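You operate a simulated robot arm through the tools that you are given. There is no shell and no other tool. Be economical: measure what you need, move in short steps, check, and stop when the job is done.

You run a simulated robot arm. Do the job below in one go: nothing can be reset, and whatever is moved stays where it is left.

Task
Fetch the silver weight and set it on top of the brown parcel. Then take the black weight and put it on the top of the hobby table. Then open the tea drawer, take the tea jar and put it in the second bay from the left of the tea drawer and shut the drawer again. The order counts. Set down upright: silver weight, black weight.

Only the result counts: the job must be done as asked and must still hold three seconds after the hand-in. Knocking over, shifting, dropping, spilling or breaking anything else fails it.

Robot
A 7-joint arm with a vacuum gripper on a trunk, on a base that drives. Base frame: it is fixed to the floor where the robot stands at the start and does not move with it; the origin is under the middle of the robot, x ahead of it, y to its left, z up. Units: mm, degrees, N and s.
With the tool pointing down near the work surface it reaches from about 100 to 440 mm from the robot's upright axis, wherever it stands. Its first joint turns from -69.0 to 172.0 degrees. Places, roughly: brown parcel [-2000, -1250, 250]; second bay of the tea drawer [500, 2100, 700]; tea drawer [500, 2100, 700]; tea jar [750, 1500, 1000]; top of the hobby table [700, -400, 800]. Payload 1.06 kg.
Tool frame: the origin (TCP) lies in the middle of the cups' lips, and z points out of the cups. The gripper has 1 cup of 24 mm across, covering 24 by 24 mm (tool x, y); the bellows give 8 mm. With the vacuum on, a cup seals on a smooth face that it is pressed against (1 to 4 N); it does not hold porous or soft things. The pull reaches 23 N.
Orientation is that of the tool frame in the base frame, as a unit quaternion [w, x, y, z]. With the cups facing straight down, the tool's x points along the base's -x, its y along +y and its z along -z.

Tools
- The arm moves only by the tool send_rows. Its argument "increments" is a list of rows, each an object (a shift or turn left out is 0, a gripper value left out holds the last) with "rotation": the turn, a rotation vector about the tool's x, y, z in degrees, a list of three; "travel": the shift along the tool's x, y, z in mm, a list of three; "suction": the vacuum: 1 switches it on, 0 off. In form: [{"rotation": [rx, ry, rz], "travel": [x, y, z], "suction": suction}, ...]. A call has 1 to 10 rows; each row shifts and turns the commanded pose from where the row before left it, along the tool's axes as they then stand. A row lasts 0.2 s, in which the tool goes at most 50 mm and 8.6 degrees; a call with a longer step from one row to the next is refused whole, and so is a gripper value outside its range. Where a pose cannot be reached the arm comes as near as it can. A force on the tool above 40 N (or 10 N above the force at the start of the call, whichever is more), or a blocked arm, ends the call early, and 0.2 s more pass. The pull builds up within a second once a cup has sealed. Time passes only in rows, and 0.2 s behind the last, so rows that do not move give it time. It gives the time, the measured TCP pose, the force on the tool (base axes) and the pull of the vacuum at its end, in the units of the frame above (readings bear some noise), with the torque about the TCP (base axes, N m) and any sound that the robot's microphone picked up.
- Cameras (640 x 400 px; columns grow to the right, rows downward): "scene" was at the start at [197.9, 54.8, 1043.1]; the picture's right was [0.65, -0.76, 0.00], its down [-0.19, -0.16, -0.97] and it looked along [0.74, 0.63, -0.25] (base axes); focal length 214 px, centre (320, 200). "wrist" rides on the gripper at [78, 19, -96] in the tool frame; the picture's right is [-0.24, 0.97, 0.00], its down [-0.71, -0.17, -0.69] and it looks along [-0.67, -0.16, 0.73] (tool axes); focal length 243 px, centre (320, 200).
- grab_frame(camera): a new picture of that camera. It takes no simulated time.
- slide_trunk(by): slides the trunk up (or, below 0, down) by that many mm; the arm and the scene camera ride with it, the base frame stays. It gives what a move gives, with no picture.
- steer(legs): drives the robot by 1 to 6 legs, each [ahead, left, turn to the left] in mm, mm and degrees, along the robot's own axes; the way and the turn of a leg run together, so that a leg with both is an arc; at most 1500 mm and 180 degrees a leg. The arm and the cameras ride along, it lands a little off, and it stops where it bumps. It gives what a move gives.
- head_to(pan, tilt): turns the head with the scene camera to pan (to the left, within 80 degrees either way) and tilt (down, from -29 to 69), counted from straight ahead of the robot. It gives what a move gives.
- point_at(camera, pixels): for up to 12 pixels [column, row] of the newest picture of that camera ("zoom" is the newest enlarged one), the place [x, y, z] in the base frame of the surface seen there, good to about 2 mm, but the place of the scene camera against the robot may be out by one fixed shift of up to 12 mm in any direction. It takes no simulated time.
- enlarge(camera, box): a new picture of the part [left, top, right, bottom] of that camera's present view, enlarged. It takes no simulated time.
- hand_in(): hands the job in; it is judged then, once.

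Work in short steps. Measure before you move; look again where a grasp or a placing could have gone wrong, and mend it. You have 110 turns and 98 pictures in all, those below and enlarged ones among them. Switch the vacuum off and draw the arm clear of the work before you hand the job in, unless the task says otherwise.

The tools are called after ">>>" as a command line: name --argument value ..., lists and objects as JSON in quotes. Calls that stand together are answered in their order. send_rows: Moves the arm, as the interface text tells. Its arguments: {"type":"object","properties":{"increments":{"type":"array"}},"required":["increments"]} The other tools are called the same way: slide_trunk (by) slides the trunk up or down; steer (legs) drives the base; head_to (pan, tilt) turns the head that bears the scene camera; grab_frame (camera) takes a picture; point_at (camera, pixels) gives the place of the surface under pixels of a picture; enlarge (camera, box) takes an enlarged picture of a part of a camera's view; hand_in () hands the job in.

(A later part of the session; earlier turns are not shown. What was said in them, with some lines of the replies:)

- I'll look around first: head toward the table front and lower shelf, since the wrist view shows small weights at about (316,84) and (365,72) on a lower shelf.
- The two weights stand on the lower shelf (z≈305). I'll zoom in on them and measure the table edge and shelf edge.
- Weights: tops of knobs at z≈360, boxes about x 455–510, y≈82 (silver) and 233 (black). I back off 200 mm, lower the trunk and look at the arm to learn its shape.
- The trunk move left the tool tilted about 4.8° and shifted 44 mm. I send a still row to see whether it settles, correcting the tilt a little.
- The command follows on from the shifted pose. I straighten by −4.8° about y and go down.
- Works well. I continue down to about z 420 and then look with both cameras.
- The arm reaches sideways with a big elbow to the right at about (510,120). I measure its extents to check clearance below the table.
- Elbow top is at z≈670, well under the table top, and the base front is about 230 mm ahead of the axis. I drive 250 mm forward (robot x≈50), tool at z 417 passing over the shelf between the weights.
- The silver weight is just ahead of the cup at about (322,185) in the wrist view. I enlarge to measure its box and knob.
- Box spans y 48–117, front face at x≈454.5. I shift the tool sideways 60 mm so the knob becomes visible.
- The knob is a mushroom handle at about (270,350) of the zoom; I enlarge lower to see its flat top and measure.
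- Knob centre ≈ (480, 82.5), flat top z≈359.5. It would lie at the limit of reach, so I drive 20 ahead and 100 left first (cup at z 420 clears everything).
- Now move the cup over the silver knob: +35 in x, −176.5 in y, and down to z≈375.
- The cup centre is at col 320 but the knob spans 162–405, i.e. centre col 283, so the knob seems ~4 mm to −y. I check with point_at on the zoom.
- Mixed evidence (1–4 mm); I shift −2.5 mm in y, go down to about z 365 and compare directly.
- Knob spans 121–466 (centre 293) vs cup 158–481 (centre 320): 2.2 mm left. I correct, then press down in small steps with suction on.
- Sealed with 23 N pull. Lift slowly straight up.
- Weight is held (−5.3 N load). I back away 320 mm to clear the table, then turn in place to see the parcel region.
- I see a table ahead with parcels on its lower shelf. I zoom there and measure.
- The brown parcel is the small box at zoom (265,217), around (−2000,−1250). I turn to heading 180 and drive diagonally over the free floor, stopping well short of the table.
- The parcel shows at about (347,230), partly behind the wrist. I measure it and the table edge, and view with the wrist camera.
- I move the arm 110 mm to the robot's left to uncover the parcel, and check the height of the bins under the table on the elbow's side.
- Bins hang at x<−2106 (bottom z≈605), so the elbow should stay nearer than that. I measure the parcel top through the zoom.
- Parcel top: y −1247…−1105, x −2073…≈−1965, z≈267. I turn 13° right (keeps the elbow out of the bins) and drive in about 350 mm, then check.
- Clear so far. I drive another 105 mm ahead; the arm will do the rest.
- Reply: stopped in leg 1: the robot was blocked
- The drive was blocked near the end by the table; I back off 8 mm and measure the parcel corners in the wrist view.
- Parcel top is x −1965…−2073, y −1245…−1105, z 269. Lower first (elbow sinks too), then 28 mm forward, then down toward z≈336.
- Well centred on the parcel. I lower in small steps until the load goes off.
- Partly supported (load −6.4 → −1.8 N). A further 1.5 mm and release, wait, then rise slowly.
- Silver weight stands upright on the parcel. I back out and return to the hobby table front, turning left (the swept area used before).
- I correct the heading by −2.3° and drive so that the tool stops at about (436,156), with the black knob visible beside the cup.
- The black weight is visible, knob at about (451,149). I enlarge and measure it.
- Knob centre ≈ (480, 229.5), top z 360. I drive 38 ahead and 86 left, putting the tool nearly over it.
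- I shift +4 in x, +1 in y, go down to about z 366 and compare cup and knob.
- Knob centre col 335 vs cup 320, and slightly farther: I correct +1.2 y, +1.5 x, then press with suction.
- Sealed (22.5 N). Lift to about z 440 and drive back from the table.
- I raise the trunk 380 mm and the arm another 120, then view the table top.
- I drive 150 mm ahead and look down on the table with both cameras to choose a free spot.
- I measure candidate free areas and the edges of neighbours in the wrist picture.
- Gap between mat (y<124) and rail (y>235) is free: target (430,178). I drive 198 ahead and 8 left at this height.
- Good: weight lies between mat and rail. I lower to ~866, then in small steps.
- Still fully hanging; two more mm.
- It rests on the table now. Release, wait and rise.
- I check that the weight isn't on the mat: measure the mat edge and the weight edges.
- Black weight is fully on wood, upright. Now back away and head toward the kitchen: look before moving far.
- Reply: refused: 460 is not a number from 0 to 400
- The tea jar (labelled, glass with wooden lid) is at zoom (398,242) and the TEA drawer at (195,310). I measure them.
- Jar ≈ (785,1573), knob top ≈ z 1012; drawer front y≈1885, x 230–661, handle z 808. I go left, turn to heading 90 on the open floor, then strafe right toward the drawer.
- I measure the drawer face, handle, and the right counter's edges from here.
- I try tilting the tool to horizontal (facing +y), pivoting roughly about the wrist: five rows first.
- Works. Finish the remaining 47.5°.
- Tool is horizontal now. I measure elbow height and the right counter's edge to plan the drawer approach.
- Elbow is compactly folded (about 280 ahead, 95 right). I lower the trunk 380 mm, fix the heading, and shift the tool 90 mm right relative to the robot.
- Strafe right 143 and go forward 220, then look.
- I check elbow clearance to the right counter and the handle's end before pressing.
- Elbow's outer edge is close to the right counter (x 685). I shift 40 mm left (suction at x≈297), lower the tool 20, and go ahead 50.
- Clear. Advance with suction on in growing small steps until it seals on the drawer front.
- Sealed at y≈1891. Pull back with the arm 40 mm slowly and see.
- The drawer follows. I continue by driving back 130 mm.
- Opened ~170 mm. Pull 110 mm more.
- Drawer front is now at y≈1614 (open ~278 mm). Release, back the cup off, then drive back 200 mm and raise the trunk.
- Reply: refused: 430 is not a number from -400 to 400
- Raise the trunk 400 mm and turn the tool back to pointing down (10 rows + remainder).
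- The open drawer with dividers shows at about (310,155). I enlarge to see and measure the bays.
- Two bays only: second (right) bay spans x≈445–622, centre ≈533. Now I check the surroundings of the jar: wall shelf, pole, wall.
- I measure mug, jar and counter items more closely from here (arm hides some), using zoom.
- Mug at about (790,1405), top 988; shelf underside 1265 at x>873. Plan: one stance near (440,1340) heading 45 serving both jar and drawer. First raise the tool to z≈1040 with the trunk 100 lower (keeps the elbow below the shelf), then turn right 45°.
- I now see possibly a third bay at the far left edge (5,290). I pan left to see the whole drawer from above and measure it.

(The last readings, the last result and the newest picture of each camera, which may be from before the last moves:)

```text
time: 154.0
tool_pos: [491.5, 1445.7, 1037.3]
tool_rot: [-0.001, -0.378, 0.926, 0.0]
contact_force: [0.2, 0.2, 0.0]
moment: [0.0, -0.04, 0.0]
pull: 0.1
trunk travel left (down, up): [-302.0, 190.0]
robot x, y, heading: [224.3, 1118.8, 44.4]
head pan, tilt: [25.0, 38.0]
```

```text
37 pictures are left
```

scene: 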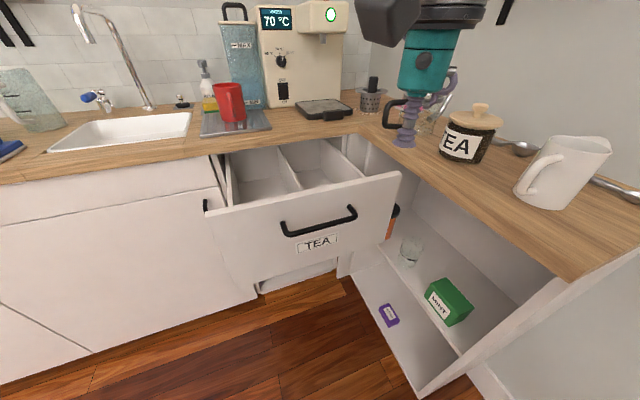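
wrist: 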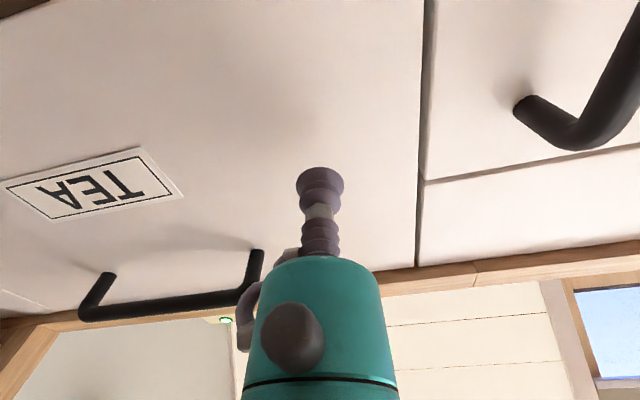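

>>> enlarge --camera "scene" --box '[196, 120, 404, 250]'

>>> point_at --camera "scene" --pixels '[[222, 175], [228, 185], [235, 180], [288, 170], [297, 185], [260, 185], [325, 180], [360, 172], [260, 205], [390, 177], [340, 165], [262, 170]]'

```text
3.08 times, centred on (300, 185) of scene
```

zoom: 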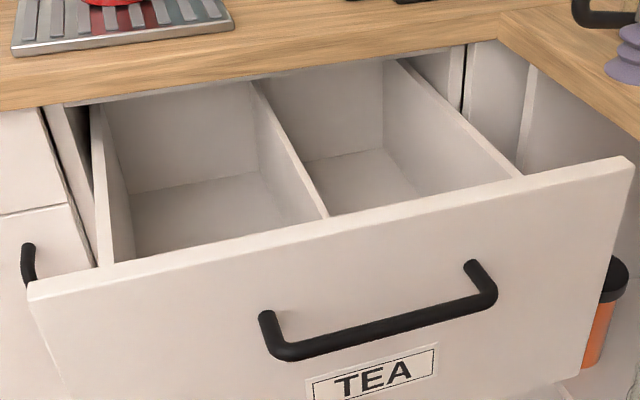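

```text
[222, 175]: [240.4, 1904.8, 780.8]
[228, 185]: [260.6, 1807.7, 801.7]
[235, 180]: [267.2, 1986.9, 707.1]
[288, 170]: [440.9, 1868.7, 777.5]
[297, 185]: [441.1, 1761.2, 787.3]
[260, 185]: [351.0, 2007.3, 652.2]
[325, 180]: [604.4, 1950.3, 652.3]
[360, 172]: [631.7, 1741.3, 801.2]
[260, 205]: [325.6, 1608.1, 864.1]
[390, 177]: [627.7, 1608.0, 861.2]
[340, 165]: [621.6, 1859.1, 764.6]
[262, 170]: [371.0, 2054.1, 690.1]
```

Two bays confirmed; floor z≈652, walls' top z≈803, right bay x 447–620. Now drive 290 mm ahead toward the stance, cup at z 1037.

>>> steer --legs '[[200, 0, 0], [90, 0, 0]]'

>>> grab_frame --camera "wrist"

>>> head_to --pan -25 --tilt 25

>>> grab_frame --camera "scene"

```text
time: 156.3
tool_pos: [695.5, 1647.0, 1037.2]
tool_rot: [0.0, -0.378, 0.926, 0.0]
contact_force: [0.3, -0.1, -0.4]
moment: [-0.03, -0.02, 0.0]
pull: 0.0
trunk travel left (down, up): [-302.0, 190.0]
robot x, y, heading: [431.2, 1317.1, 44.5]
head pan, tilt: [25.0, 38.0]
```

```text
35 pictures are left
```

wrist: 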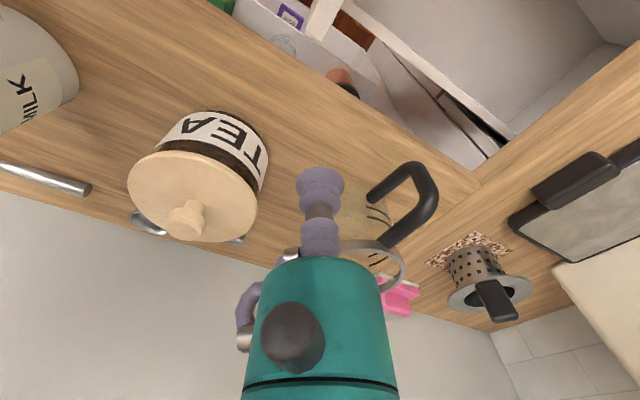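

```text
time: 157.5
tool_pos: [696.2, 1646.8, 1036.9]
tool_rot: [-0.001, -0.378, 0.926, 0.002]
contact_force: [-0.3, -0.1, 0.9]
moment: [0.03, 0.04, 0.03]
pull: 0.0
trunk travel left (down, up): [-302.0, 190.0]
robot x, y, heading: [430.0, 1323.4, 44.3]
head pan, tilt: [-25.0, 25.0]
```

```text
34 pictures are left
```

scene: 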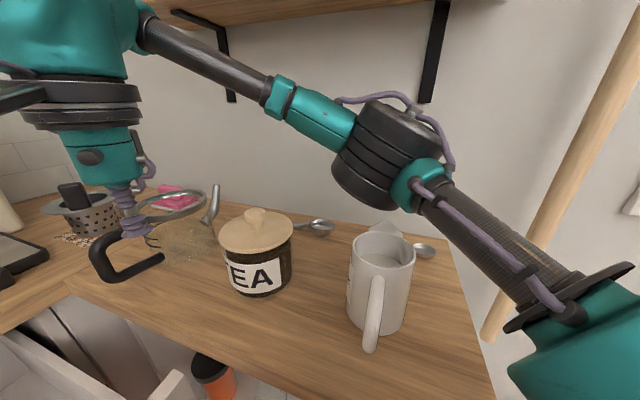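

I enlarge the lid in the wrist view and measure lid surface and knob.

>>> enlarge --camera "wrist" --box '[115, 150, 275, 250]'

>>> point_at --camera "zoom" --pixels '[[275, 240], [255, 225], [300, 225], [275, 330], [60, 140], [560, 180], [300, 20], [300, 100], [320, 360], [265, 300], [350, 230], [200, 220]]'

```text
4.00 times, centred on (195, 200) of wrist
```

zoom: 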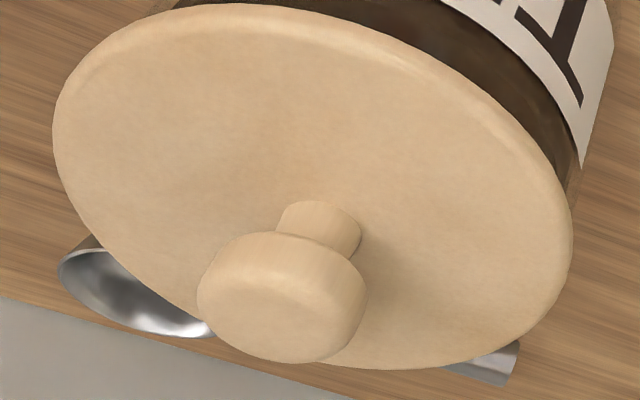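

```text
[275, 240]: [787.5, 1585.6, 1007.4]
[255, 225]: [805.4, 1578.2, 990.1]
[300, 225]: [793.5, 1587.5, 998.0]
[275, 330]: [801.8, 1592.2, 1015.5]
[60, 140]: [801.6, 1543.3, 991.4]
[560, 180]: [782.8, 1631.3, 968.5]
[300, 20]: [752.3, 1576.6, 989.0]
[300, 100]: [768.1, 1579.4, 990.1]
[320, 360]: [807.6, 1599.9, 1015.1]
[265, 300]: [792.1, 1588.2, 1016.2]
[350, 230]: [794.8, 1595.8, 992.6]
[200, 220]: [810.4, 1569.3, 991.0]
```

Lid/knob centre ≈ (799.5,1590.5), knob top z≈1015.5. It's 457 mm from the axis, so I drive 27 mm ahead first.

>>> steer --legs '[[27, 0, 0]]'

```text
time: 158.3
tool_pos: [715.4, 1665.7, 1037.4]
tool_rot: [0.0, -0.378, 0.926, 0.001]
contact_force: [0.0, -0.2, -0.3]
moment: [0.01, 0.01, -0.03]
pull: 0.1
trunk travel left (down, up): [-302.0, 190.0]
robot x, y, heading: [450.2, 1343.1, 44.4]
head pan, tilt: [-25.0, 25.0]
```

Move 7.5 ahead and 112 mm right relative to the robot, staying at z 1037, then look.

>>> send_rows --increments '[{"travel": [-2.5, -30, 0]}, {"travel": [-2.5, -30, 0]}, {"travel": [-2.5, -30, 0]}, {"travel": [0, -22, 0]}, {}]'

>>> enlarge --camera "wrist" --box '[240, 100, 400, 200]'

>>> grab_frame --camera "scene"

```text
time: 159.5
tool_pos: [799.7, 1591.1, 1038.1]
tool_rot: [0.0, -0.378, 0.926, 0.001]
contact_force: [0.1, -0.1, -0.4]
moment: [-0.02, -0.03, 0.01]
pull: 0.0
trunk travel left (down, up): [-302.0, 190.0]
robot x, y, heading: [452.0, 1340.7, 44.5]
head pan, tilt: [-25.0, 25.0]
```

```text
4.00 times, centred on (320, 150) of wrist
```

zoom: 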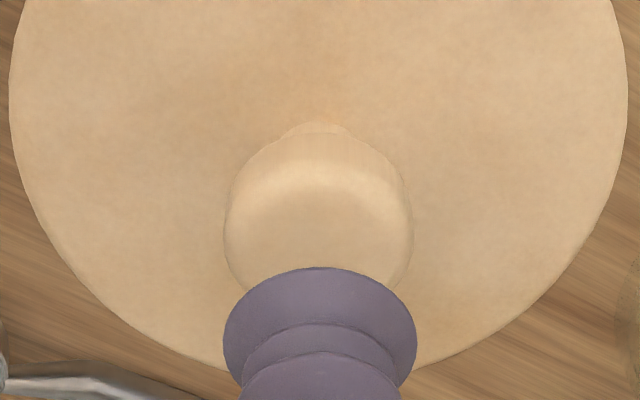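

```text
31 pictures are left
```

scene: 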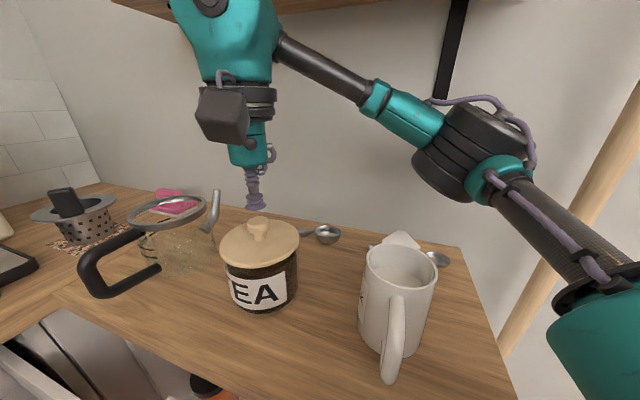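

Columns match (318 vs 320). I move 1.5 ahead, descend 16 mm and verify once more.

>>> send_rows --increments '[{"travel": [-1.5, 0, 10]}, {"travel": [0, 0, 6]}, {}]'

>>> enlarge --camera "wrist" --box '[272, 145, 368, 205]'

```text
time: 160.3
tool_pos: [799.7, 1592.4, 1021.3]
tool_rot: [0.0, -0.378, 0.926, 0.0]
contact_force: [0.3, -0.3, 0.5]
moment: [0.0, -0.02, 0.02]
pull: 0.0
trunk travel left (down, up): [-302.0, 190.0]
robot x, y, heading: [449.5, 1343.4, 44.4]
head pan, tilt: [-25.0, 25.0]
```

```text
6.67 times, centred on (320, 175) of wrist
```

zoom: 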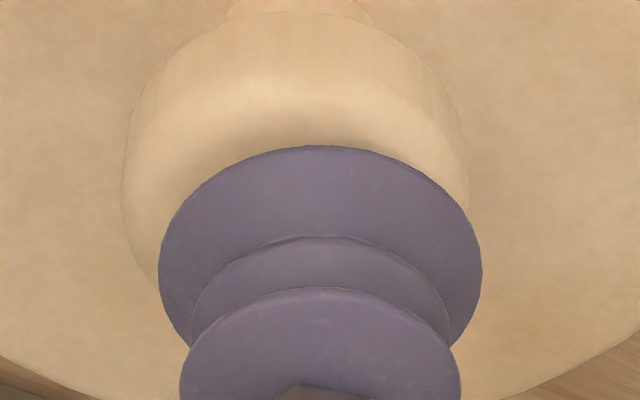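

Knob centre col 295 vs 320: ~2 mm to tool −y. Correct and press with suction.

>>> send_rows --increments '[{"travel": [0.5, -2, 0], "suction": 1}, {"travel": [0, 0, 4]}, {"travel": [0, 0, 2]}, {"travel": [0, 0, 1.5]}, {}, {}]'

```text
time: 161.7
tool_pos: [801.5, 1591.1, 1012.7]
tool_rot: [-0.001, -0.377, 0.926, 0.001]
contact_force: [5.3, 0.8, 14.3]
moment: [0.0, -0.02, -0.05]
pull: 22.8
trunk travel left (down, up): [-302.0, 190.0]
robot x, y, heading: [446.4, 1343.1, 44.4]
head pan, tilt: [-25.0, 25.0]
heard: snap
```

Sealed, but a "snap" was heard; I look before lifting.

>>> enlarge --camera "scene" --box '[180, 160, 340, 320]'

>>> grab_frame --camera "wrist"

```text
2.50 times, centred on (260, 240) of scene
```

zoom: 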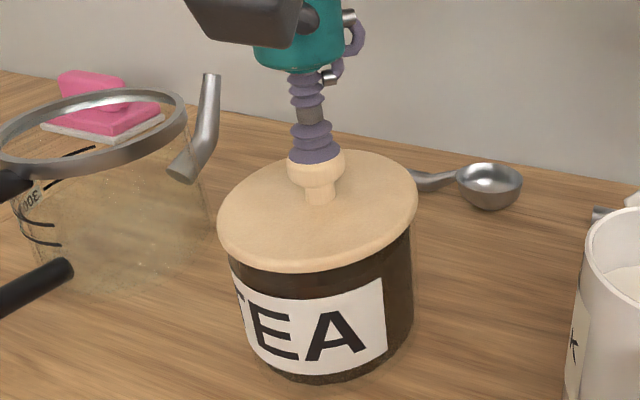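

```text
28 pictures are left
```

wrist: 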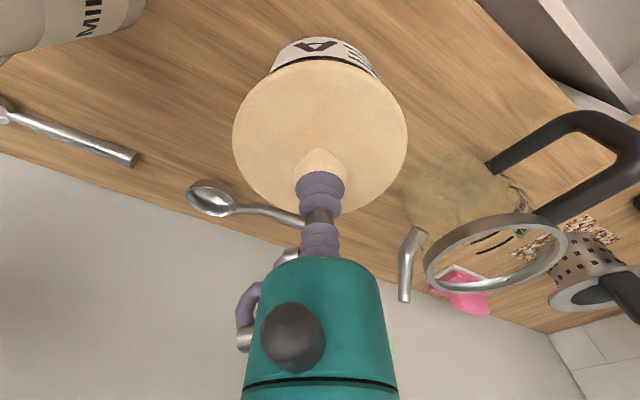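

Jar and neighbours look intact; the snap is likely the lid clicking home. Lift slowly and watch the load.

>>> send_rows --increments '[{"travel": [0, 0, -4]}, {"travel": [0, 0, -6]}, {"travel": [0, 0, -8]}, {"travel": [0, 0, -8]}, {}]'

>>> enlarge --camera "scene" --box '[180, 140, 340, 320]'

```text
time: 162.9
tool_pos: [801.4, 1590.9, 1039.4]
tool_rot: [0.0, -0.377, 0.926, 0.001]
contact_force: [-0.3, -1.0, 0.4]
moment: [0.01, 0.02, -0.01]
pull: 22.8
trunk travel left (down, up): [-302.0, 190.0]
robot x, y, heading: [448.1, 1341.9, 44.3]
head pan, tilt: [-25.0, 25.0]
```

```text
2.22 times, centred on (260, 230) of scene
```

zoom: 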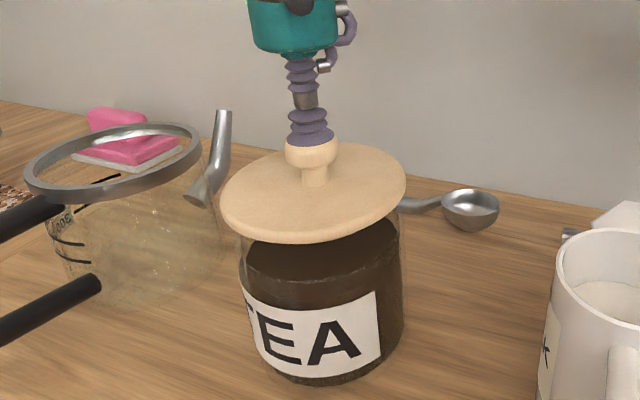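

Only the lid lifts. The snap was likely a latch releasing; I lower the lid back in place and press to see if it latches again.

>>> send_rows --increments '[{"travel": [0, 0, 8]}, {"travel": [0, 0, 8]}, {"travel": [0, 0, 6]}, {"travel": [0, 0, 2]}, {}]'

```text
time: 164.1
tool_pos: [801.2, 1590.1, 1015.5]
tool_rot: [0.0, -0.377, 0.926, 0.0]
contact_force: [-0.3, -0.2, -0.3]
moment: [0.03, 0.02, -0.02]
pull: 22.0
trunk travel left (down, up): [-302.0, 190.0]
robot x, y, heading: [452.2, 1341.1, 44.5]
head pan, tilt: [-25.0, 25.0]
```

>>> send_rows --increments '[{"travel": [0, 0, 2]}, {"travel": [0, 0, 1]}, {"travel": [0, 0, 1]}, {}]'

```text
time: 165.1
tool_pos: [801.1, 1590.2, 1013.7]
tool_rot: [0.0, -0.378, 0.926, 0.002]
contact_force: [4.3, 5.7, 17.8]
moment: [-0.02, -0.02, -0.05]
pull: 22.8
trunk travel left (down, up): [-302.0, 190.0]
robot x, y, heading: [450.5, 1339.6, 44.3]
head pan, tilt: [-25.0, 25.0]
heard: snap
```

Another snap. Test lift slowly by 6 mm and read the load.

>>> send_rows --increments '[{"travel": [0, 0, -2]}, {"travel": [0, 0, -2]}, {"travel": [0, 0, -2]}, {"travel": [0, 0, -2]}, {}]'

>>> enlarge --camera "scene" --box '[180, 140, 340, 320]'

```text
time: 166.3
tool_pos: [801.4, 1589.8, 1020.6]
tool_rot: [0.0, -0.378, 0.926, 0.001]
contact_force: [-0.9, -0.5, -4.8]
moment: [0.01, -0.03, 0.0]
pull: 22.9
trunk travel left (down, up): [-302.0, 190.0]
robot x, y, heading: [450.1, 1338.1, 44.6]
head pan, tilt: [-25.0, 25.0]
```

```text
2.22 times, centred on (260, 230) of scene
```

zoom: 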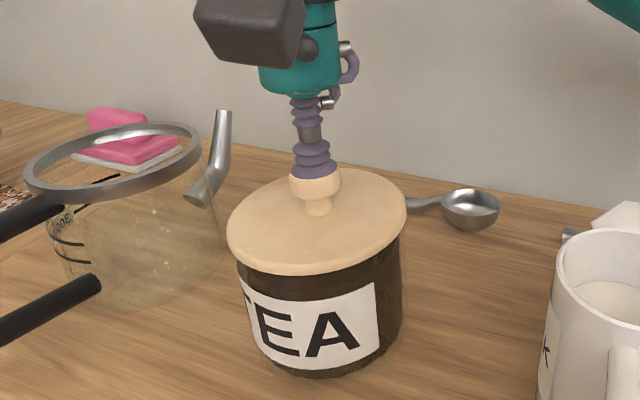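

Now the whole jar hangs (−4.8 N). I check the kettle handle's position before moving the jar away.

>>> point_at --camera "wrist" --pixels '[[492, 165], [540, 130], [580, 115], [620, 140], [440, 270], [418, 235], [530, 215], [550, 30], [100, 25]]'

```text
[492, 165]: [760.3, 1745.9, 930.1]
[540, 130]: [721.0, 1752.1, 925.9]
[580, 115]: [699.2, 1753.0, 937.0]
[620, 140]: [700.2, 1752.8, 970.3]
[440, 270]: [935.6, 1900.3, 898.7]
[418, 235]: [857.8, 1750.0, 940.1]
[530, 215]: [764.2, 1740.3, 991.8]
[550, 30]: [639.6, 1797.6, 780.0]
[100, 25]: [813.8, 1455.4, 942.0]
```

Kettle handle is at x≥697, y≈1745: a path along y≈1590 to x≈600 is clear. Lift 25 mm and move −x by 200 mm.

>>> send_rows --increments '[{"travel": [0, 0, -12]}, {"travel": [0, 0, -13]}, {"travel": [12, 12, 0]}, {"travel": [20, 20, 0]}, {"travel": [25, 24.5, 0]}, {"travel": [25, 24.5, 0]}, {"travel": [25, 24.5, 0]}, {"travel": [22, 21, 0]}, {"travel": [14, 14, 0]}, {}]'

>>> head_to --pan 15 --tilt 35

>>> grab_frame --camera "scene"

```text
time: 168.5
tool_pos: [600.7, 1593.6, 1045.9]
tool_rot: [-0.001, -0.378, 0.926, 0.001]
contact_force: [0.1, 0.2, -5.0]
moment: [0.03, -0.02, -0.01]
pull: 22.5
trunk travel left (down, up): [-302.0, 190.0]
robot x, y, heading: [448.2, 1339.3, 44.6]
head pan, tilt: [-25.0, 25.0]
```

```text
time: 169.6
tool_pos: [600.7, 1592.3, 1046.6]
tool_rot: [0.0, -0.378, 0.926, 0.001]
contact_force: [-0.6, 0.6, -4.3]
moment: [0.04, -0.03, -0.01]
pull: 22.8
trunk travel left (down, up): [-302.0, 190.0]
robot x, y, heading: [450.7, 1341.9, 44.4]
head pan, tilt: [15.0, 35.0]
```

```text
25 pictures are left
```

scene: 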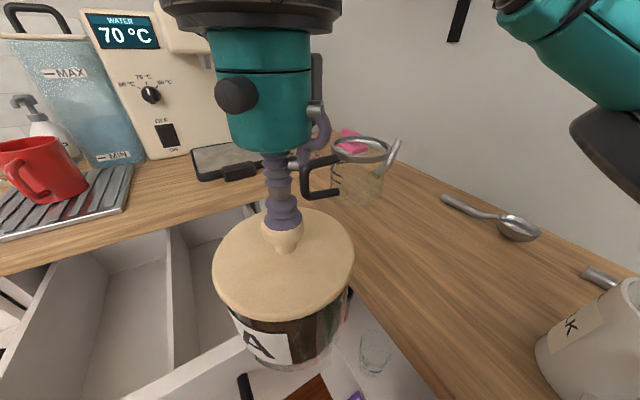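

Now over to the bay centre (538,1720): 44 ahead and 135 left, then check from the scene camera.

>>> send_rows --increments '[{"travel": [-4, 12, 0]}, {"travel": [-7, 22, 0]}, {"travel": [-9, 27, 0]}, {"travel": [-9, 27, 0]}, {"travel": [-9, 27, 0]}, {"travel": [-6, 20, 0]}, {}, {}]'

>>> head_to --pan 35 --tilt 45

>>> grab_frame --camera "scene"

>>> grab_frame --camera "wrist"

```text
time: 171.3
tool_pos: [536.4, 1718.5, 1043.5]
tool_rot: [0.0, -0.377, 0.926, 0.001]
contact_force: [0.1, -0.3, -4.2]
moment: [0.0, -0.02, -0.04]
pull: 22.9
trunk travel left (down, up): [-302.0, 190.0]
robot x, y, heading: [448.2, 1340.0, 44.6]
head pan, tilt: [15.0, 35.0]
```

```text
time: 172.2
tool_pos: [536.5, 1718.5, 1046.0]
tool_rot: [0.001, -0.378, 0.926, 0.0]
contact_force: [-0.3, -0.8, -4.3]
moment: [0.04, -0.03, -0.05]
pull: 23.0
trunk travel left (down, up): [-302.0, 190.0]
robot x, y, heading: [452.0, 1338.6, 44.5]
head pan, tilt: [35.0, 45.0]
```

```text
24 pictures are left
```

scene: 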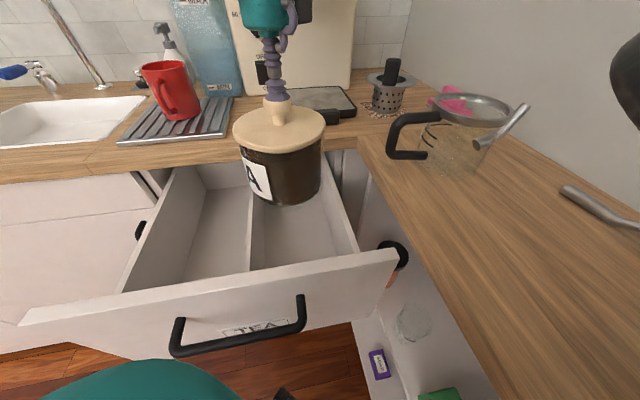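

```text
23 pictures are left
```

wrist: 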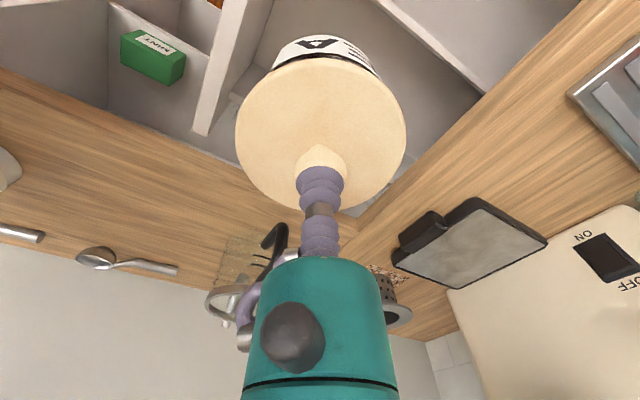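

I verify the divider and right wall positions with the wrist camera.

>>> point_at --camera "wrist" --pixels '[[420, 30], [455, 60], [390, 5], [250, 30], [225, 80], [205, 120], [265, 40], [400, 60], [450, 95], [238, 60]]'

>>> point_at --camera "scene" --pixels '[[250, 230], [353, 235], [300, 245], [600, 50], [330, 180]]'

```text
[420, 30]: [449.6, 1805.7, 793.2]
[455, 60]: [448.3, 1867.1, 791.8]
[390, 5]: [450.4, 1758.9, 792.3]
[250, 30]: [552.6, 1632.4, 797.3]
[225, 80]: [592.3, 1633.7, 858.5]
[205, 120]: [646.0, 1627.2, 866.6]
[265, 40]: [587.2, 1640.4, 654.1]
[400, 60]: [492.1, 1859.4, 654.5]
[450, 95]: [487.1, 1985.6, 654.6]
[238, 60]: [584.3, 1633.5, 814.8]
```

```text
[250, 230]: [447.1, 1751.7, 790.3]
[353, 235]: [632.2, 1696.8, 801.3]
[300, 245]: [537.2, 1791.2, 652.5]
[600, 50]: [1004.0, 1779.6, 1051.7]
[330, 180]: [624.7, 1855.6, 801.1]
```

Centred: bay from x≈449 to 624, front inner face y 1632, floor z 654.5. Lower arm 100, then trunk +100 while re-lowering, to keep the elbow well above the counter.

>>> send_rows --increments '[{"travel": [0, 0, 15]}, {"travel": [0, 0, 25]}, {"travel": [0, 0, 25]}, {"travel": [0, 0, 25]}, {"travel": [0, 0, 10]}, {}]'

>>> slide_trunk --by 100

>>> send_rows --increments '[{"travel": [0, 0, 15]}, {"travel": [0, 0, 25]}, {"travel": [0, 0, 25]}, {"travel": [0, 0, 25]}, {"travel": [0, 0, 10]}, {}]'

>>> slide_trunk --by 80

>>> grab_frame --camera "scene"

```text
time: 173.6
tool_pos: [539.2, 1719.4, 945.4]
tool_rot: [-0.001, -0.378, 0.926, 0.001]
contact_force: [-0.7, -0.1, -4.1]
moment: [0.02, -0.02, 0.02]
pull: 22.6
trunk travel left (down, up): [-302.0, 190.0]
robot x, y, heading: [447.4, 1340.7, 44.3]
head pan, tilt: [35.0, 45.0]
```

```text
time: 174.9
tool_pos: [536.9, 1718.9, 1044.6]
tool_rot: [-0.001, -0.378, 0.926, 0.001]
contact_force: [0.4, -0.5, -4.5]
moment: [0.02, -0.01, 0.03]
pull: 23.2
trunk travel left (down, up): [-402.0, 90.0]
robot x, y, heading: [449.4, 1339.9, 44.3]
head pan, tilt: [35.0, 45.0]
```

```text
time: 176.3
tool_pos: [536.7, 1719.1, 945.7]
tool_rot: [-0.001, -0.377, 0.926, 0.0]
contact_force: [0.6, -0.2, -5.0]
moment: [0.01, -0.04, 0.0]
pull: 22.6
trunk travel left (down, up): [-402.0, 90.0]
robot x, y, heading: [450.6, 1339.7, 44.4]
head pan, tilt: [35.0, 45.0]
```

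```text
time: 177.5
tool_pos: [536.6, 1718.1, 1025.5]
tool_rot: [-0.001, -0.378, 0.926, 0.001]
contact_force: [0.3, -0.8, -6.0]
moment: [0.01, -0.03, -0.03]
pull: 23.2
trunk travel left (down, up): [-482.0, 10.0]
robot x, y, heading: [449.4, 1339.9, 44.1]
head pan, tilt: [35.0, 45.0]
```

```text
22 pictures are left
```

scene: 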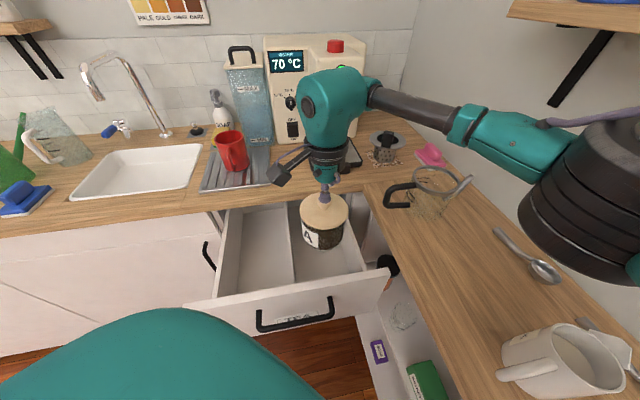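

Good overview. Lower 160 mm (to ~865) while checking the elbow's height over the counter.

>>> send_rows --increments '[{"travel": [0, 0, 20]}, {"travel": [0, 0, 30]}, {"travel": [0, 0, 30]}, {"travel": [0, 0, 30]}, {"travel": [0, 0, 30]}, {"travel": [0, 0, 20]}, {}]'

>>> grab_frame --camera "scene"

>>> point_at --camera "scene" --pixels '[[570, 250], [600, 280], [550, 200], [620, 290], [530, 210], [630, 130]]'

```text
time: 179.1
tool_pos: [537.1, 1719.8, 864.9]
tool_rot: [0.0, -0.378, 0.926, 0.001]
contact_force: [-0.1, -0.2, -4.8]
moment: [-0.01, 0.02, -0.04]
pull: 22.7
trunk travel left (down, up): [-482.0, 10.0]
robot x, y, heading: [449.5, 1341.1, 44.4]
head pan, tilt: [35.0, 45.0]
```

```text
21 pictures are left
```

scene: 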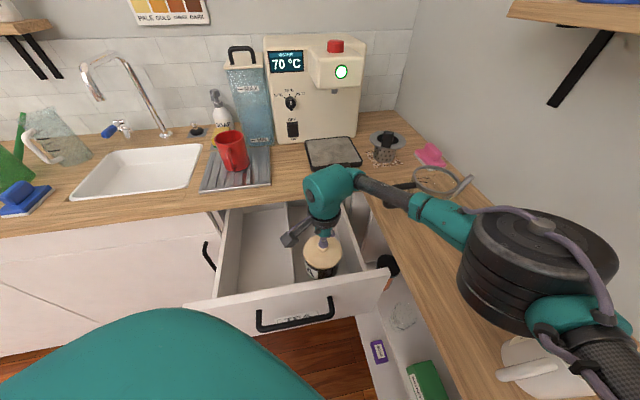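

```text
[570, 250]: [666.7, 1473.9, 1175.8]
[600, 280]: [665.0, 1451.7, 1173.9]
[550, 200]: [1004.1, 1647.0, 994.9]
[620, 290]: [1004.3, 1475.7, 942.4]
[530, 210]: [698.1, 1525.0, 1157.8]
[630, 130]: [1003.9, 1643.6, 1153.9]
```

Elbow is at ≈(680,1480), top 1175. Lower 60 more and check the arm's underside near the mug.

>>> send_rows --increments '[{"travel": [0, 0, 20]}, {"travel": [0, 0, 20]}, {"travel": [0, 0, 20]}, {}]'

>>> head_to --pan -5 --tilt 50

>>> grab_frame --camera "scene"

```text
time: 180.1
tool_pos: [537.1, 1717.1, 805.6]
tool_rot: [-0.001, -0.377, 0.926, 0.001]
contact_force: [-0.2, -0.4, -5.3]
moment: [0.02, -0.02, 0.0]
pull: 22.9
trunk travel left (down, up): [-482.0, 10.0]
robot x, y, heading: [450.9, 1345.5, 44.3]
head pan, tilt: [35.0, 45.0]
```

```text
time: 181.2
tool_pos: [538.6, 1719.0, 806.4]
tool_rot: [-0.001, -0.378, 0.926, 0.001]
contact_force: [0.3, 0.4, -6.0]
moment: [0.03, -0.03, 0.0]
pull: 22.8
trunk travel left (down, up): [-482.0, 10.0]
robot x, y, heading: [447.6, 1337.5, 44.4]
head pan, tilt: [-5.0, 50.0]
```

```text
20 pictures are left
```

scene: 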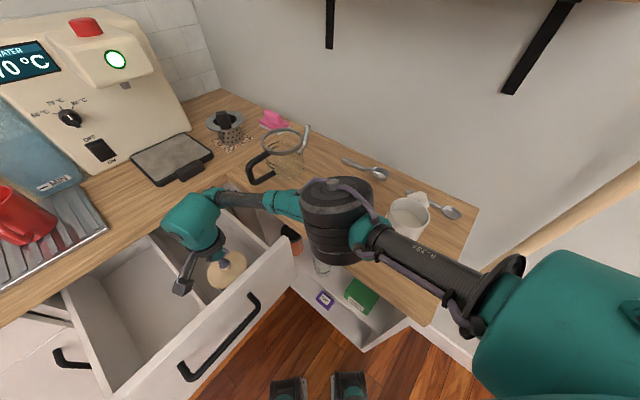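

>>> point_at --camera "scene" --pixels '[[330, 255], [310, 230], [350, 200], [365, 245], [420, 255], [375, 220], [410, 235], [310, 205], [345, 240]]'

>>> enlarge --camera "scene" --box '[240, 150, 480, 300]'

```text
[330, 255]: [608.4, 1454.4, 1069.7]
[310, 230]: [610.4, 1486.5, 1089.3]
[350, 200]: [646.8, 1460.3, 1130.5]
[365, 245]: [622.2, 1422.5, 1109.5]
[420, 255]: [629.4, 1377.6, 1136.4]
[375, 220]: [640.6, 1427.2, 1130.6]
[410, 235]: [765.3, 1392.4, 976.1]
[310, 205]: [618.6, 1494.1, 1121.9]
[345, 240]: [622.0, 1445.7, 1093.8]
```

```text
2.67 times, centred on (360, 225) of scene
```

zoom: 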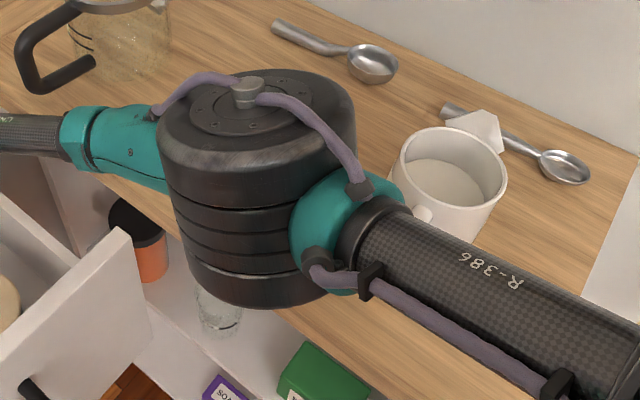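

Clearance is ample (underside ≥1050). Lower to ~776, then 1 mm steps watching the load so the lid latch isn't toggled.

>>> send_rows --increments '[{"travel": [0, 0, 15]}, {"travel": [0, 0, 10]}, {"travel": [0, 0, 4]}, {}]'

```text
time: 182.2
tool_pos: [538.6, 1717.4, 787.7]
tool_rot: [-0.001, -0.378, 0.926, 0.002]
contact_force: [0.3, 0.4, -4.8]
moment: [-0.05, -0.03, 0.02]
pull: 22.4
out of reach, approached as far as the arm can: row 2
trunk travel left (down, up): [-482.0, 10.0]
robot x, y, heading: [450.2, 1337.7, 44.4]
head pan, tilt: [-5.0, 50.0]
```

The arm's own vertical limit is reached; I lower with the trunk instead: −10 mm.

>>> slide_trunk --by -10

```text
time: 182.7
tool_pos: [538.2, 1718.1, 775.8]
tool_rot: [-0.001, -0.378, 0.926, 0.001]
contact_force: [-0.3, -0.3, -5.7]
moment: [0.0, 0.0, 0.02]
pull: 22.4
trunk travel left (down, up): [-472.0, 20.0]
robot x, y, heading: [447.7, 1338.5, 44.4]
head pan, tilt: [-5.0, 50.0]
```

>>> slide_trunk --by -3

```text
time: 183.2
tool_pos: [537.4, 1719.0, 773.6]
tool_rot: [-0.001, -0.378, 0.926, 0.001]
contact_force: [1.4, -0.3, -2.0]
moment: [-0.02, -0.01, -0.03]
pull: 22.6
trunk travel left (down, up): [-469.0, 23.0]
robot x, y, heading: [449.9, 1340.1, 44.5]
head pan, tilt: [-5.0, 50.0]
```

Jar is touching the floor (load −2 N). Release here, wait, then rise with the trunk/arm gently.

>>> send_rows --increments '[{"suction": 0}, {}, {}, {}, {}, {}]'

>>> slide_trunk --by 20

>>> grab_frame --camera "wrist"

```text
time: 184.7
tool_pos: [536.7, 1716.9, 773.2]
tool_rot: [0.0, -0.378, 0.926, 0.001]
contact_force: [0.0, -0.3, 0.0]
moment: [0.0, 0.01, -0.03]
pull: 0.1
trunk travel left (down, up): [-469.0, 23.0]
robot x, y, heading: [448.5, 1336.8, 44.2]
head pan, tilt: [-5.0, 50.0]
```

```text
time: 185.3
tool_pos: [541.6, 1720.0, 800.5]
tool_rot: [0.008, -0.377, 0.926, 0.005]
contact_force: [0.0, -0.1, -0.4]
moment: [-0.01, -0.02, -0.01]
pull: 0.1
trunk travel left (down, up): [-489.0, 3.0]
robot x, y, heading: [448.6, 1339.2, 44.3]
head pan, tilt: [-5.0, 50.0]
```

```text
18 pictures are left
```

wrist: 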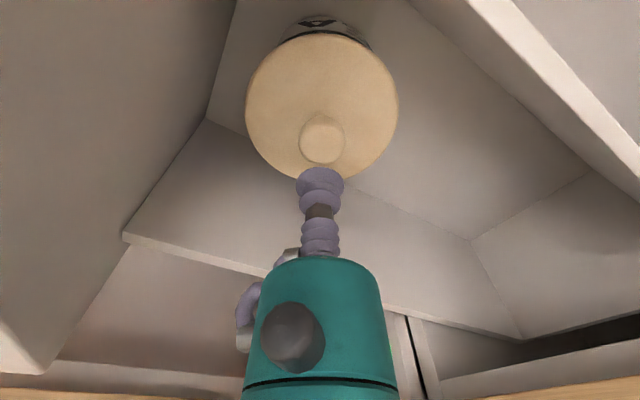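

Jar stands in the right bay with its lid on. Rise 180 mm, then back the robot away.

>>> send_rows --increments '[{"travel": [0, 0, -20]}, {"travel": [0, 0, -40]}, {"travel": [0, 0, -40]}, {"travel": [0, 0, -40]}, {"travel": [0, 0, -40]}]'

>>> steer --legs '[[-300, 0, 0]]'

>>> head_to --pan 20 --tilt 40

>>> grab_frame --camera "scene"

```text
time: 186.5
tool_pos: [539.1, 1716.8, 978.7]
tool_rot: [0.01, -0.378, 0.926, 0.006]
contact_force: [0.2, -0.2, -0.3]
moment: [0.02, -0.01, -0.02]
pull: 0.1
trunk travel left (down, up): [-489.0, 3.0]
robot x, y, heading: [448.2, 1342.3, 44.3]
head pan, tilt: [-5.0, 50.0]
```

```text
time: 188.6
tool_pos: [324.9, 1507.7, 977.0]
tool_rot: [0.009, -0.377, 0.926, 0.006]
contact_force: [0.7, -0.2, -0.4]
moment: [0.03, -0.03, -0.02]
pull: 0.0
trunk travel left (down, up): [-489.0, 3.0]
robot x, y, heading: [234.7, 1129.2, 44.6]
head pan, tilt: [-5.0, 50.0]
```

```text
time: 189.5
tool_pos: [324.9, 1508.3, 978.0]
tool_rot: [0.009, -0.377, 0.926, 0.006]
contact_force: [0.5, 0.6, -0.4]
moment: [-0.01, 0.01, -0.04]
pull: 0.1
trunk travel left (down, up): [-489.0, 3.0]
robot x, y, heading: [232.9, 1126.7, 44.5]
head pan, tilt: [20.0, 40.0]
```

```text
17 pictures are left
```

scene: 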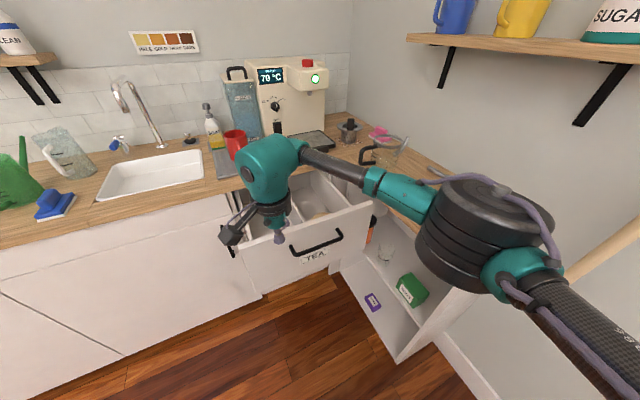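

Now close it the same way as opened: back up, turn to heading 90, then tool horizontal.

>>> steer --legs '[[-200, 0, 0], [0, 0, 45.5]]'

>>> send_rows --increments '[{"rotation": [0, -8.5, 0], "travel": [-22, -15, 0]}, {"rotation": [0, -8.5, 0], "travel": [-22, -15, 0]}, {"rotation": [0, -8.5, 0], "travel": [-22, -15, 0]}, {"rotation": [0, -8.5, 0], "travel": [-22, -15, 0]}, {"rotation": [0, -8.5, 0], "travel": [-22, -15, 0]}, {"rotation": [0, -8.5, 0], "travel": [-22, -15, 0]}, {"rotation": [0, -8.5, 0], "travel": [-22, -15, 0]}, {"rotation": [0, -8.5, 0], "travel": [-22, -15, 0]}, {"rotation": [0, -8.5, 0], "travel": [-22, -15, 0]}, {"rotation": [0, -8.5, 0], "travel": [-22, -15, 0]}]'

>>> send_rows --increments '[{"rotation": [0, -4, 0], "travel": [0, 0, 20]}, {"travel": [0, 0, 40]}, {"travel": [0, 0, 30]}, {}]'

```text
time: 193.1
tool_pos: [-110.8, 1321.9, 979.1]
tool_rot: [0.007, -0.705, 0.71, 0.009]
contact_force: [-0.1, -0.5, -0.2]
moment: [-0.03, -0.01, -0.01]
pull: 0.1
trunk travel left (down, up): [-489.0, 3.0]
robot x, y, heading: [93.1, 993.8, 89.8]
head pan, tilt: [20.0, 40.0]
```

```text
time: 195.3
tool_pos: [41.7, 1474.2, 1104.3]
tool_rot: [0.484, -0.513, 0.519, 0.483]
contact_force: [0.3, -0.5, 0.7]
moment: [-0.01, 0.01, -0.03]
pull: 0.1
trunk travel left (down, up): [-489.0, 3.0]
robot x, y, heading: [96.2, 994.3, 89.8]
head pan, tilt: [20.0, 40.0]
```

```text
time: 196.3
tool_pos: [42.9, 1564.8, 1106.7]
tool_rot: [0.502, -0.495, 0.502, 0.5]
contact_force: [1.3, 0.2, 0.2]
moment: [0.01, 0.02, -0.02]
pull: 0.1
trunk travel left (down, up): [-489.0, 3.0]
robot x, y, heading: [93.4, 992.8, 89.7]
head pan, tilt: [20.0, 40.0]
```

Lower the trunk 400, raise the arm 100, and lower the trunk the remaining 87 to replicate the earlier posture.

>>> slide_trunk --by -400

>>> send_rows --increments '[{"travel": [-35, 0, 0]}, {"travel": [-35, 0, 0]}, {"travel": [-31, 0, 0]}, {}]'

>>> slide_trunk --by -86

>>> steer --legs '[[-60, 0, 0], [0, -248, 0]]'

>>> grab_frame --camera "wrist"

```text
time: 200.1
tool_pos: [42.1, 1564.6, 704.3]
tool_rot: [0.502, -0.496, 0.502, 0.5]
contact_force: [0.2, 1.0, -1.1]
moment: [0.01, 0.0, 0.02]
pull: 0.1
trunk travel left (down, up): [-89.0, 403.0]
robot x, y, heading: [98.0, 990.1, 89.7]
head pan, tilt: [20.0, 40.0]
```

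```text
time: 201.1
tool_pos: [42.9, 1561.8, 806.1]
tool_rot: [0.502, -0.496, 0.502, 0.5]
contact_force: [0.6, -0.4, -0.3]
moment: [0.0, 0.01, 0.0]
pull: 0.1
trunk travel left (down, up): [-89.0, 403.0]
robot x, y, heading: [94.5, 991.7, 89.7]
head pan, tilt: [20.0, 40.0]
```

```text
time: 202.4
tool_pos: [42.5, 1563.9, 719.9]
tool_rot: [0.502, -0.496, 0.502, 0.5]
contact_force: [0.1, 0.0, 0.1]
moment: [0.0, 0.0, -0.01]
pull: 0.0
trunk travel left (down, up): [-3.0, 489.0]
robot x, y, heading: [94.3, 995.0, 89.7]
head pan, tilt: [20.0, 40.0]
```

```text
time: 204.7
tool_pos: [285.7, 1505.4, 718.7]
tool_rot: [0.502, -0.496, 0.502, 0.5]
contact_force: [-0.8, 0.3, 0.8]
moment: [-0.01, 0.0, 0.01]
pull: 0.0
trunk travel left (down, up): [-3.0, 489.0]
robot x, y, heading: [337.8, 932.9, 89.9]
head pan, tilt: [20.0, 40.0]
```

```text
16 pictures are left
```

wrist: 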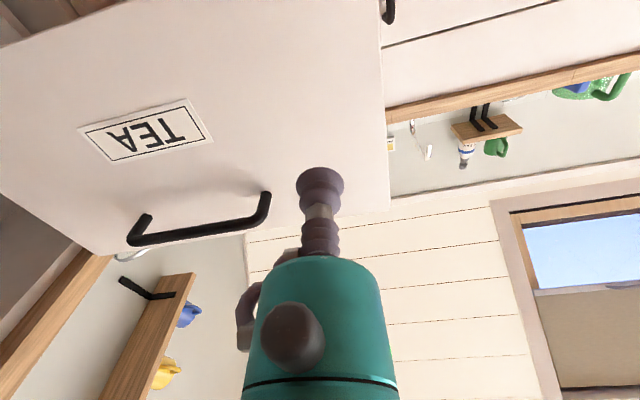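

Same geometry as when opening. Drive 110 ahead to touch, then push gently by small legs.

>>> steer --legs '[[100, 0, 0], [40, 0, 0], [40, 0, 0], [50, 0, 0], [50, 0, 0]]'

>>> grab_frame --camera "wrist"

```text
time: 207.9
tool_pos: [287.7, 1783.5, 719.2]
tool_rot: [0.502, -0.496, 0.502, 0.5]
contact_force: [-1.5, -0.7, 0.1]
moment: [-0.01, -0.03, -0.03]
pull: 0.1
trunk travel left (down, up): [-3.0, 489.0]
robot x, y, heading: [344.3, 1208.4, 89.8]
head pan, tilt: [20.0, 40.0]
```

```text
15 pictures are left
```

wrist: 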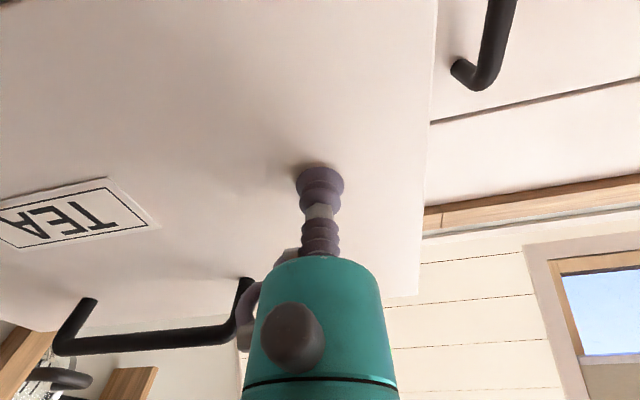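

The drawer is moving in (front at ~1784). Drive 80 more, then finish with the arm.

>>> steer --legs '[[40, 0, 0], [40, 0, 0]]'

>>> send_rows --increments '[{"travel": [0, 0, 6]}, {"travel": [0, 0, 6]}, {"travel": [0, 0, 5]}, {}]'

```text
time: 209.2
tool_pos: [287.6, 1861.7, 718.8]
tool_rot: [0.502, -0.497, 0.501, 0.5]
contact_force: [-0.6, 0.3, 0.5]
moment: [-0.01, 0.02, -0.03]
pull: 0.1
trunk travel left (down, up): [-3.0, 489.0]
robot x, y, heading: [341.7, 1287.7, 89.7]
head pan, tilt: [20.0, 40.0]
```

```text
time: 210.2
tool_pos: [288.4, 1879.4, 719.2]
tool_rot: [0.502, -0.496, 0.502, 0.5]
contact_force: [-0.3, -0.1, 0.4]
moment: [-0.01, -0.01, 0.0]
pull: 0.0
trunk travel left (down, up): [-3.0, 489.0]
robot x, y, heading: [339.9, 1294.2, 89.9]
head pan, tilt: [20.0, 40.0]
```

>>> send_rows --increments '[{"travel": [0, 0, 4]}, {"travel": [0, 0, 3]}, {"travel": [0, 0, 3]}, {"travel": [0, 0, 2]}, {"travel": [0, 0, 2]}, {}]'

>>> enlarge --camera "wrist" --box '[300, 0, 560, 200]'

```text
time: 211.6
tool_pos: [289.1, 1892.6, 717.9]
tool_rot: [0.501, -0.497, 0.501, 0.5]
contact_force: [-0.4, -0.9, 0.1]
moment: [-0.01, 0.03, 0.0]
pull: 0.0
trunk travel left (down, up): [-3.0, 489.0]
robot x, y, heading: [340.4, 1290.2, 89.7]
head pan, tilt: [20.0, 40.0]
```

```text
2.00 times, centred on (430, 100) of wrist
```

zoom: 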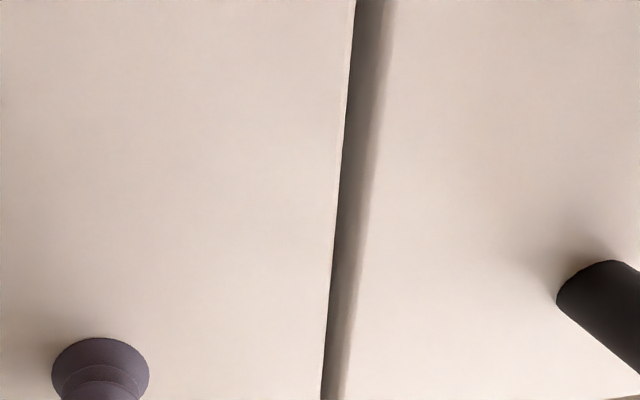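

No end stop felt yet; a few more millimetres until resistance.

>>> send_rows --increments '[{"travel": [0, 0, 1.5]}, {"travel": [0, 0, 1.5]}, {"travel": [0, 0, 1.5]}, {"travel": [0, 0, 1.5]}, {}]'

>>> point_at --camera "wrist" --pixels '[[450, 120], [420, 120], [500, 60], [400, 60], [250, 100]]'

```text
time: 212.8
tool_pos: [288.4, 1899.3, 719.4]
tool_rot: [0.502, -0.497, 0.501, 0.5]
contact_force: [2.0, -5.5, -1.4]
moment: [0.03, 0.0, 0.01]
pull: 0.1
trunk travel left (down, up): [-3.0, 489.0]
robot x, y, heading: [340.1, 1288.2, 89.6]
head pan, tilt: [20.0, 40.0]
```

```text
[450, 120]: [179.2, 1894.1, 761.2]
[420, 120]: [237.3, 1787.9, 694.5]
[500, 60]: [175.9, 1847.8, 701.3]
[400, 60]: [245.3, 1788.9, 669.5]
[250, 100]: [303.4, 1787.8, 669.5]
```

Resistance −5.5 N at y≈1899. One more small push, then back off and check flushness.

>>> send_rows --increments '[{"travel": [0, 0, 1]}, {"travel": [0, 0, 1]}, {}, {"travel": [0, 0, -10]}, {"travel": [0, 0, -30]}, {"travel": [0, 0, -30]}]'

>>> steer --legs '[[-350, 0, 0]]'

>>> grab_frame --camera "wrist"

>>> head_to --pan -10 --tilt 20

>>> grab_frame --camera "scene"

```text
time: 214.2
tool_pos: [287.9, 1831.8, 719.5]
tool_rot: [0.502, -0.496, 0.502, 0.5]
contact_force: [-1.0, -0.2, 0.0]
moment: [0.03, -0.01, 0.03]
pull: 0.0
trunk travel left (down, up): [-3.0, 489.0]
robot x, y, heading: [340.6, 1293.3, 89.7]
head pan, tilt: [20.0, 40.0]
```

```text
time: 216.5
tool_pos: [286.0, 1479.9, 719.5]
tool_rot: [0.502, -0.496, 0.502, 0.5]
contact_force: [-0.1, -0.7, -0.7]
moment: [-0.01, -0.01, -0.04]
pull: 0.0
trunk travel left (down, up): [-3.0, 489.0]
robot x, y, heading: [336.3, 936.0, 89.6]
head pan, tilt: [20.0, 40.0]
```

```text
13 pictures are left
```

wrist: 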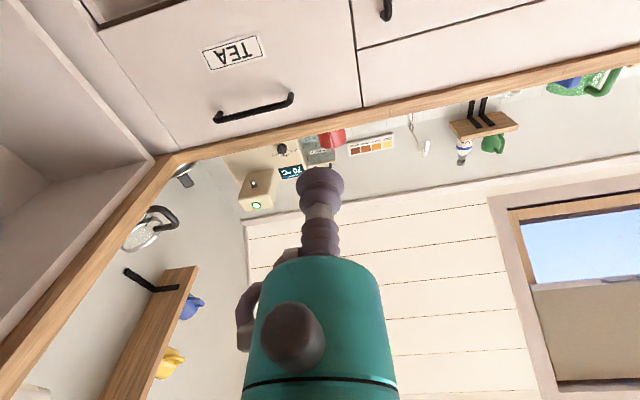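

```text
time: 217.5
tool_pos: [286.4, 1481.0, 719.4]
tool_rot: [0.502, -0.496, 0.502, 0.5]
contact_force: [0.8, -0.5, 0.1]
moment: [0.01, -0.02, -0.03]
pull: 0.1
trunk travel left (down, up): [-3.0, 489.0]
robot x, y, heading: [342.7, 940.2, 89.7]
head pan, tilt: [-10.0, 20.0]
```

```text
12 pictures are left
```

scene: 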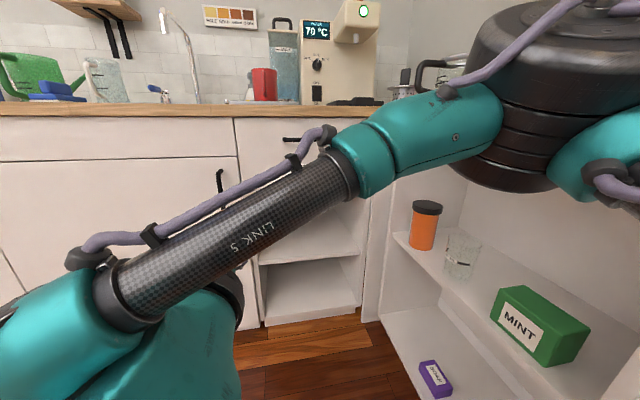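

It looks flush; I verify by measuring the drawer face against its neighbours.

>>> point_at --camera "wrist" --pixels '[[300, 60], [340, 40], [370, 30], [400, 80], [180, 100], [330, 90], [120, 90]]'

>>> point_at --camera "scene" --pixels '[[245, 150], [250, 140], [225, 150], [200, 140], [380, 220], [340, 225], [375, 260]]'

```text
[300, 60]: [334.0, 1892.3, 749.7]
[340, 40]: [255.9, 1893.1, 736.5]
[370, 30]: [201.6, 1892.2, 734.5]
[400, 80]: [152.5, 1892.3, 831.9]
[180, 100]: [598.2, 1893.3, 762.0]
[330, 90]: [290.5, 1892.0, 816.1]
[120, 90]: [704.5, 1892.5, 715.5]
```

```text
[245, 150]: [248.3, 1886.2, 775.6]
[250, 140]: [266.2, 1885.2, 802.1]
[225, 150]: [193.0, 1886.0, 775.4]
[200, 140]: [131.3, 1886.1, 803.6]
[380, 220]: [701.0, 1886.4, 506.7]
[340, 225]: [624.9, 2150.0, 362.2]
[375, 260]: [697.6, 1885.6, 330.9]
```

The drawer face is flush with its neighbours (y≈1892), vacuum is off and the arm is clear. I hand in.

>>> hand_in

```text
The job is handed in.
```

I did all three parts in the order asked and handed the job in; I haven't seen the judge's result.

- **Silver weight:** it stands upright on top of the brown parcel.
- **Black weight:** it stands upright on the hobby table top, between the black mat and the rail.
- **Tea jar:** it is in the second bay from the left of the tea drawer. The drawer is shut, flush with the fronts beside it.

Two things happened on the way:

- **Bump at the parcel's table:** the robot was stopped once by something while driving in under the table. I backed off 8 mm. The items I could see looked in place, but I did not check whether the table itself had moved.
- **Jar lid:** my first press unlatched the lid, and it came up on its own. I set it back and pressed until it latched again, and it was on when I set the jar down.
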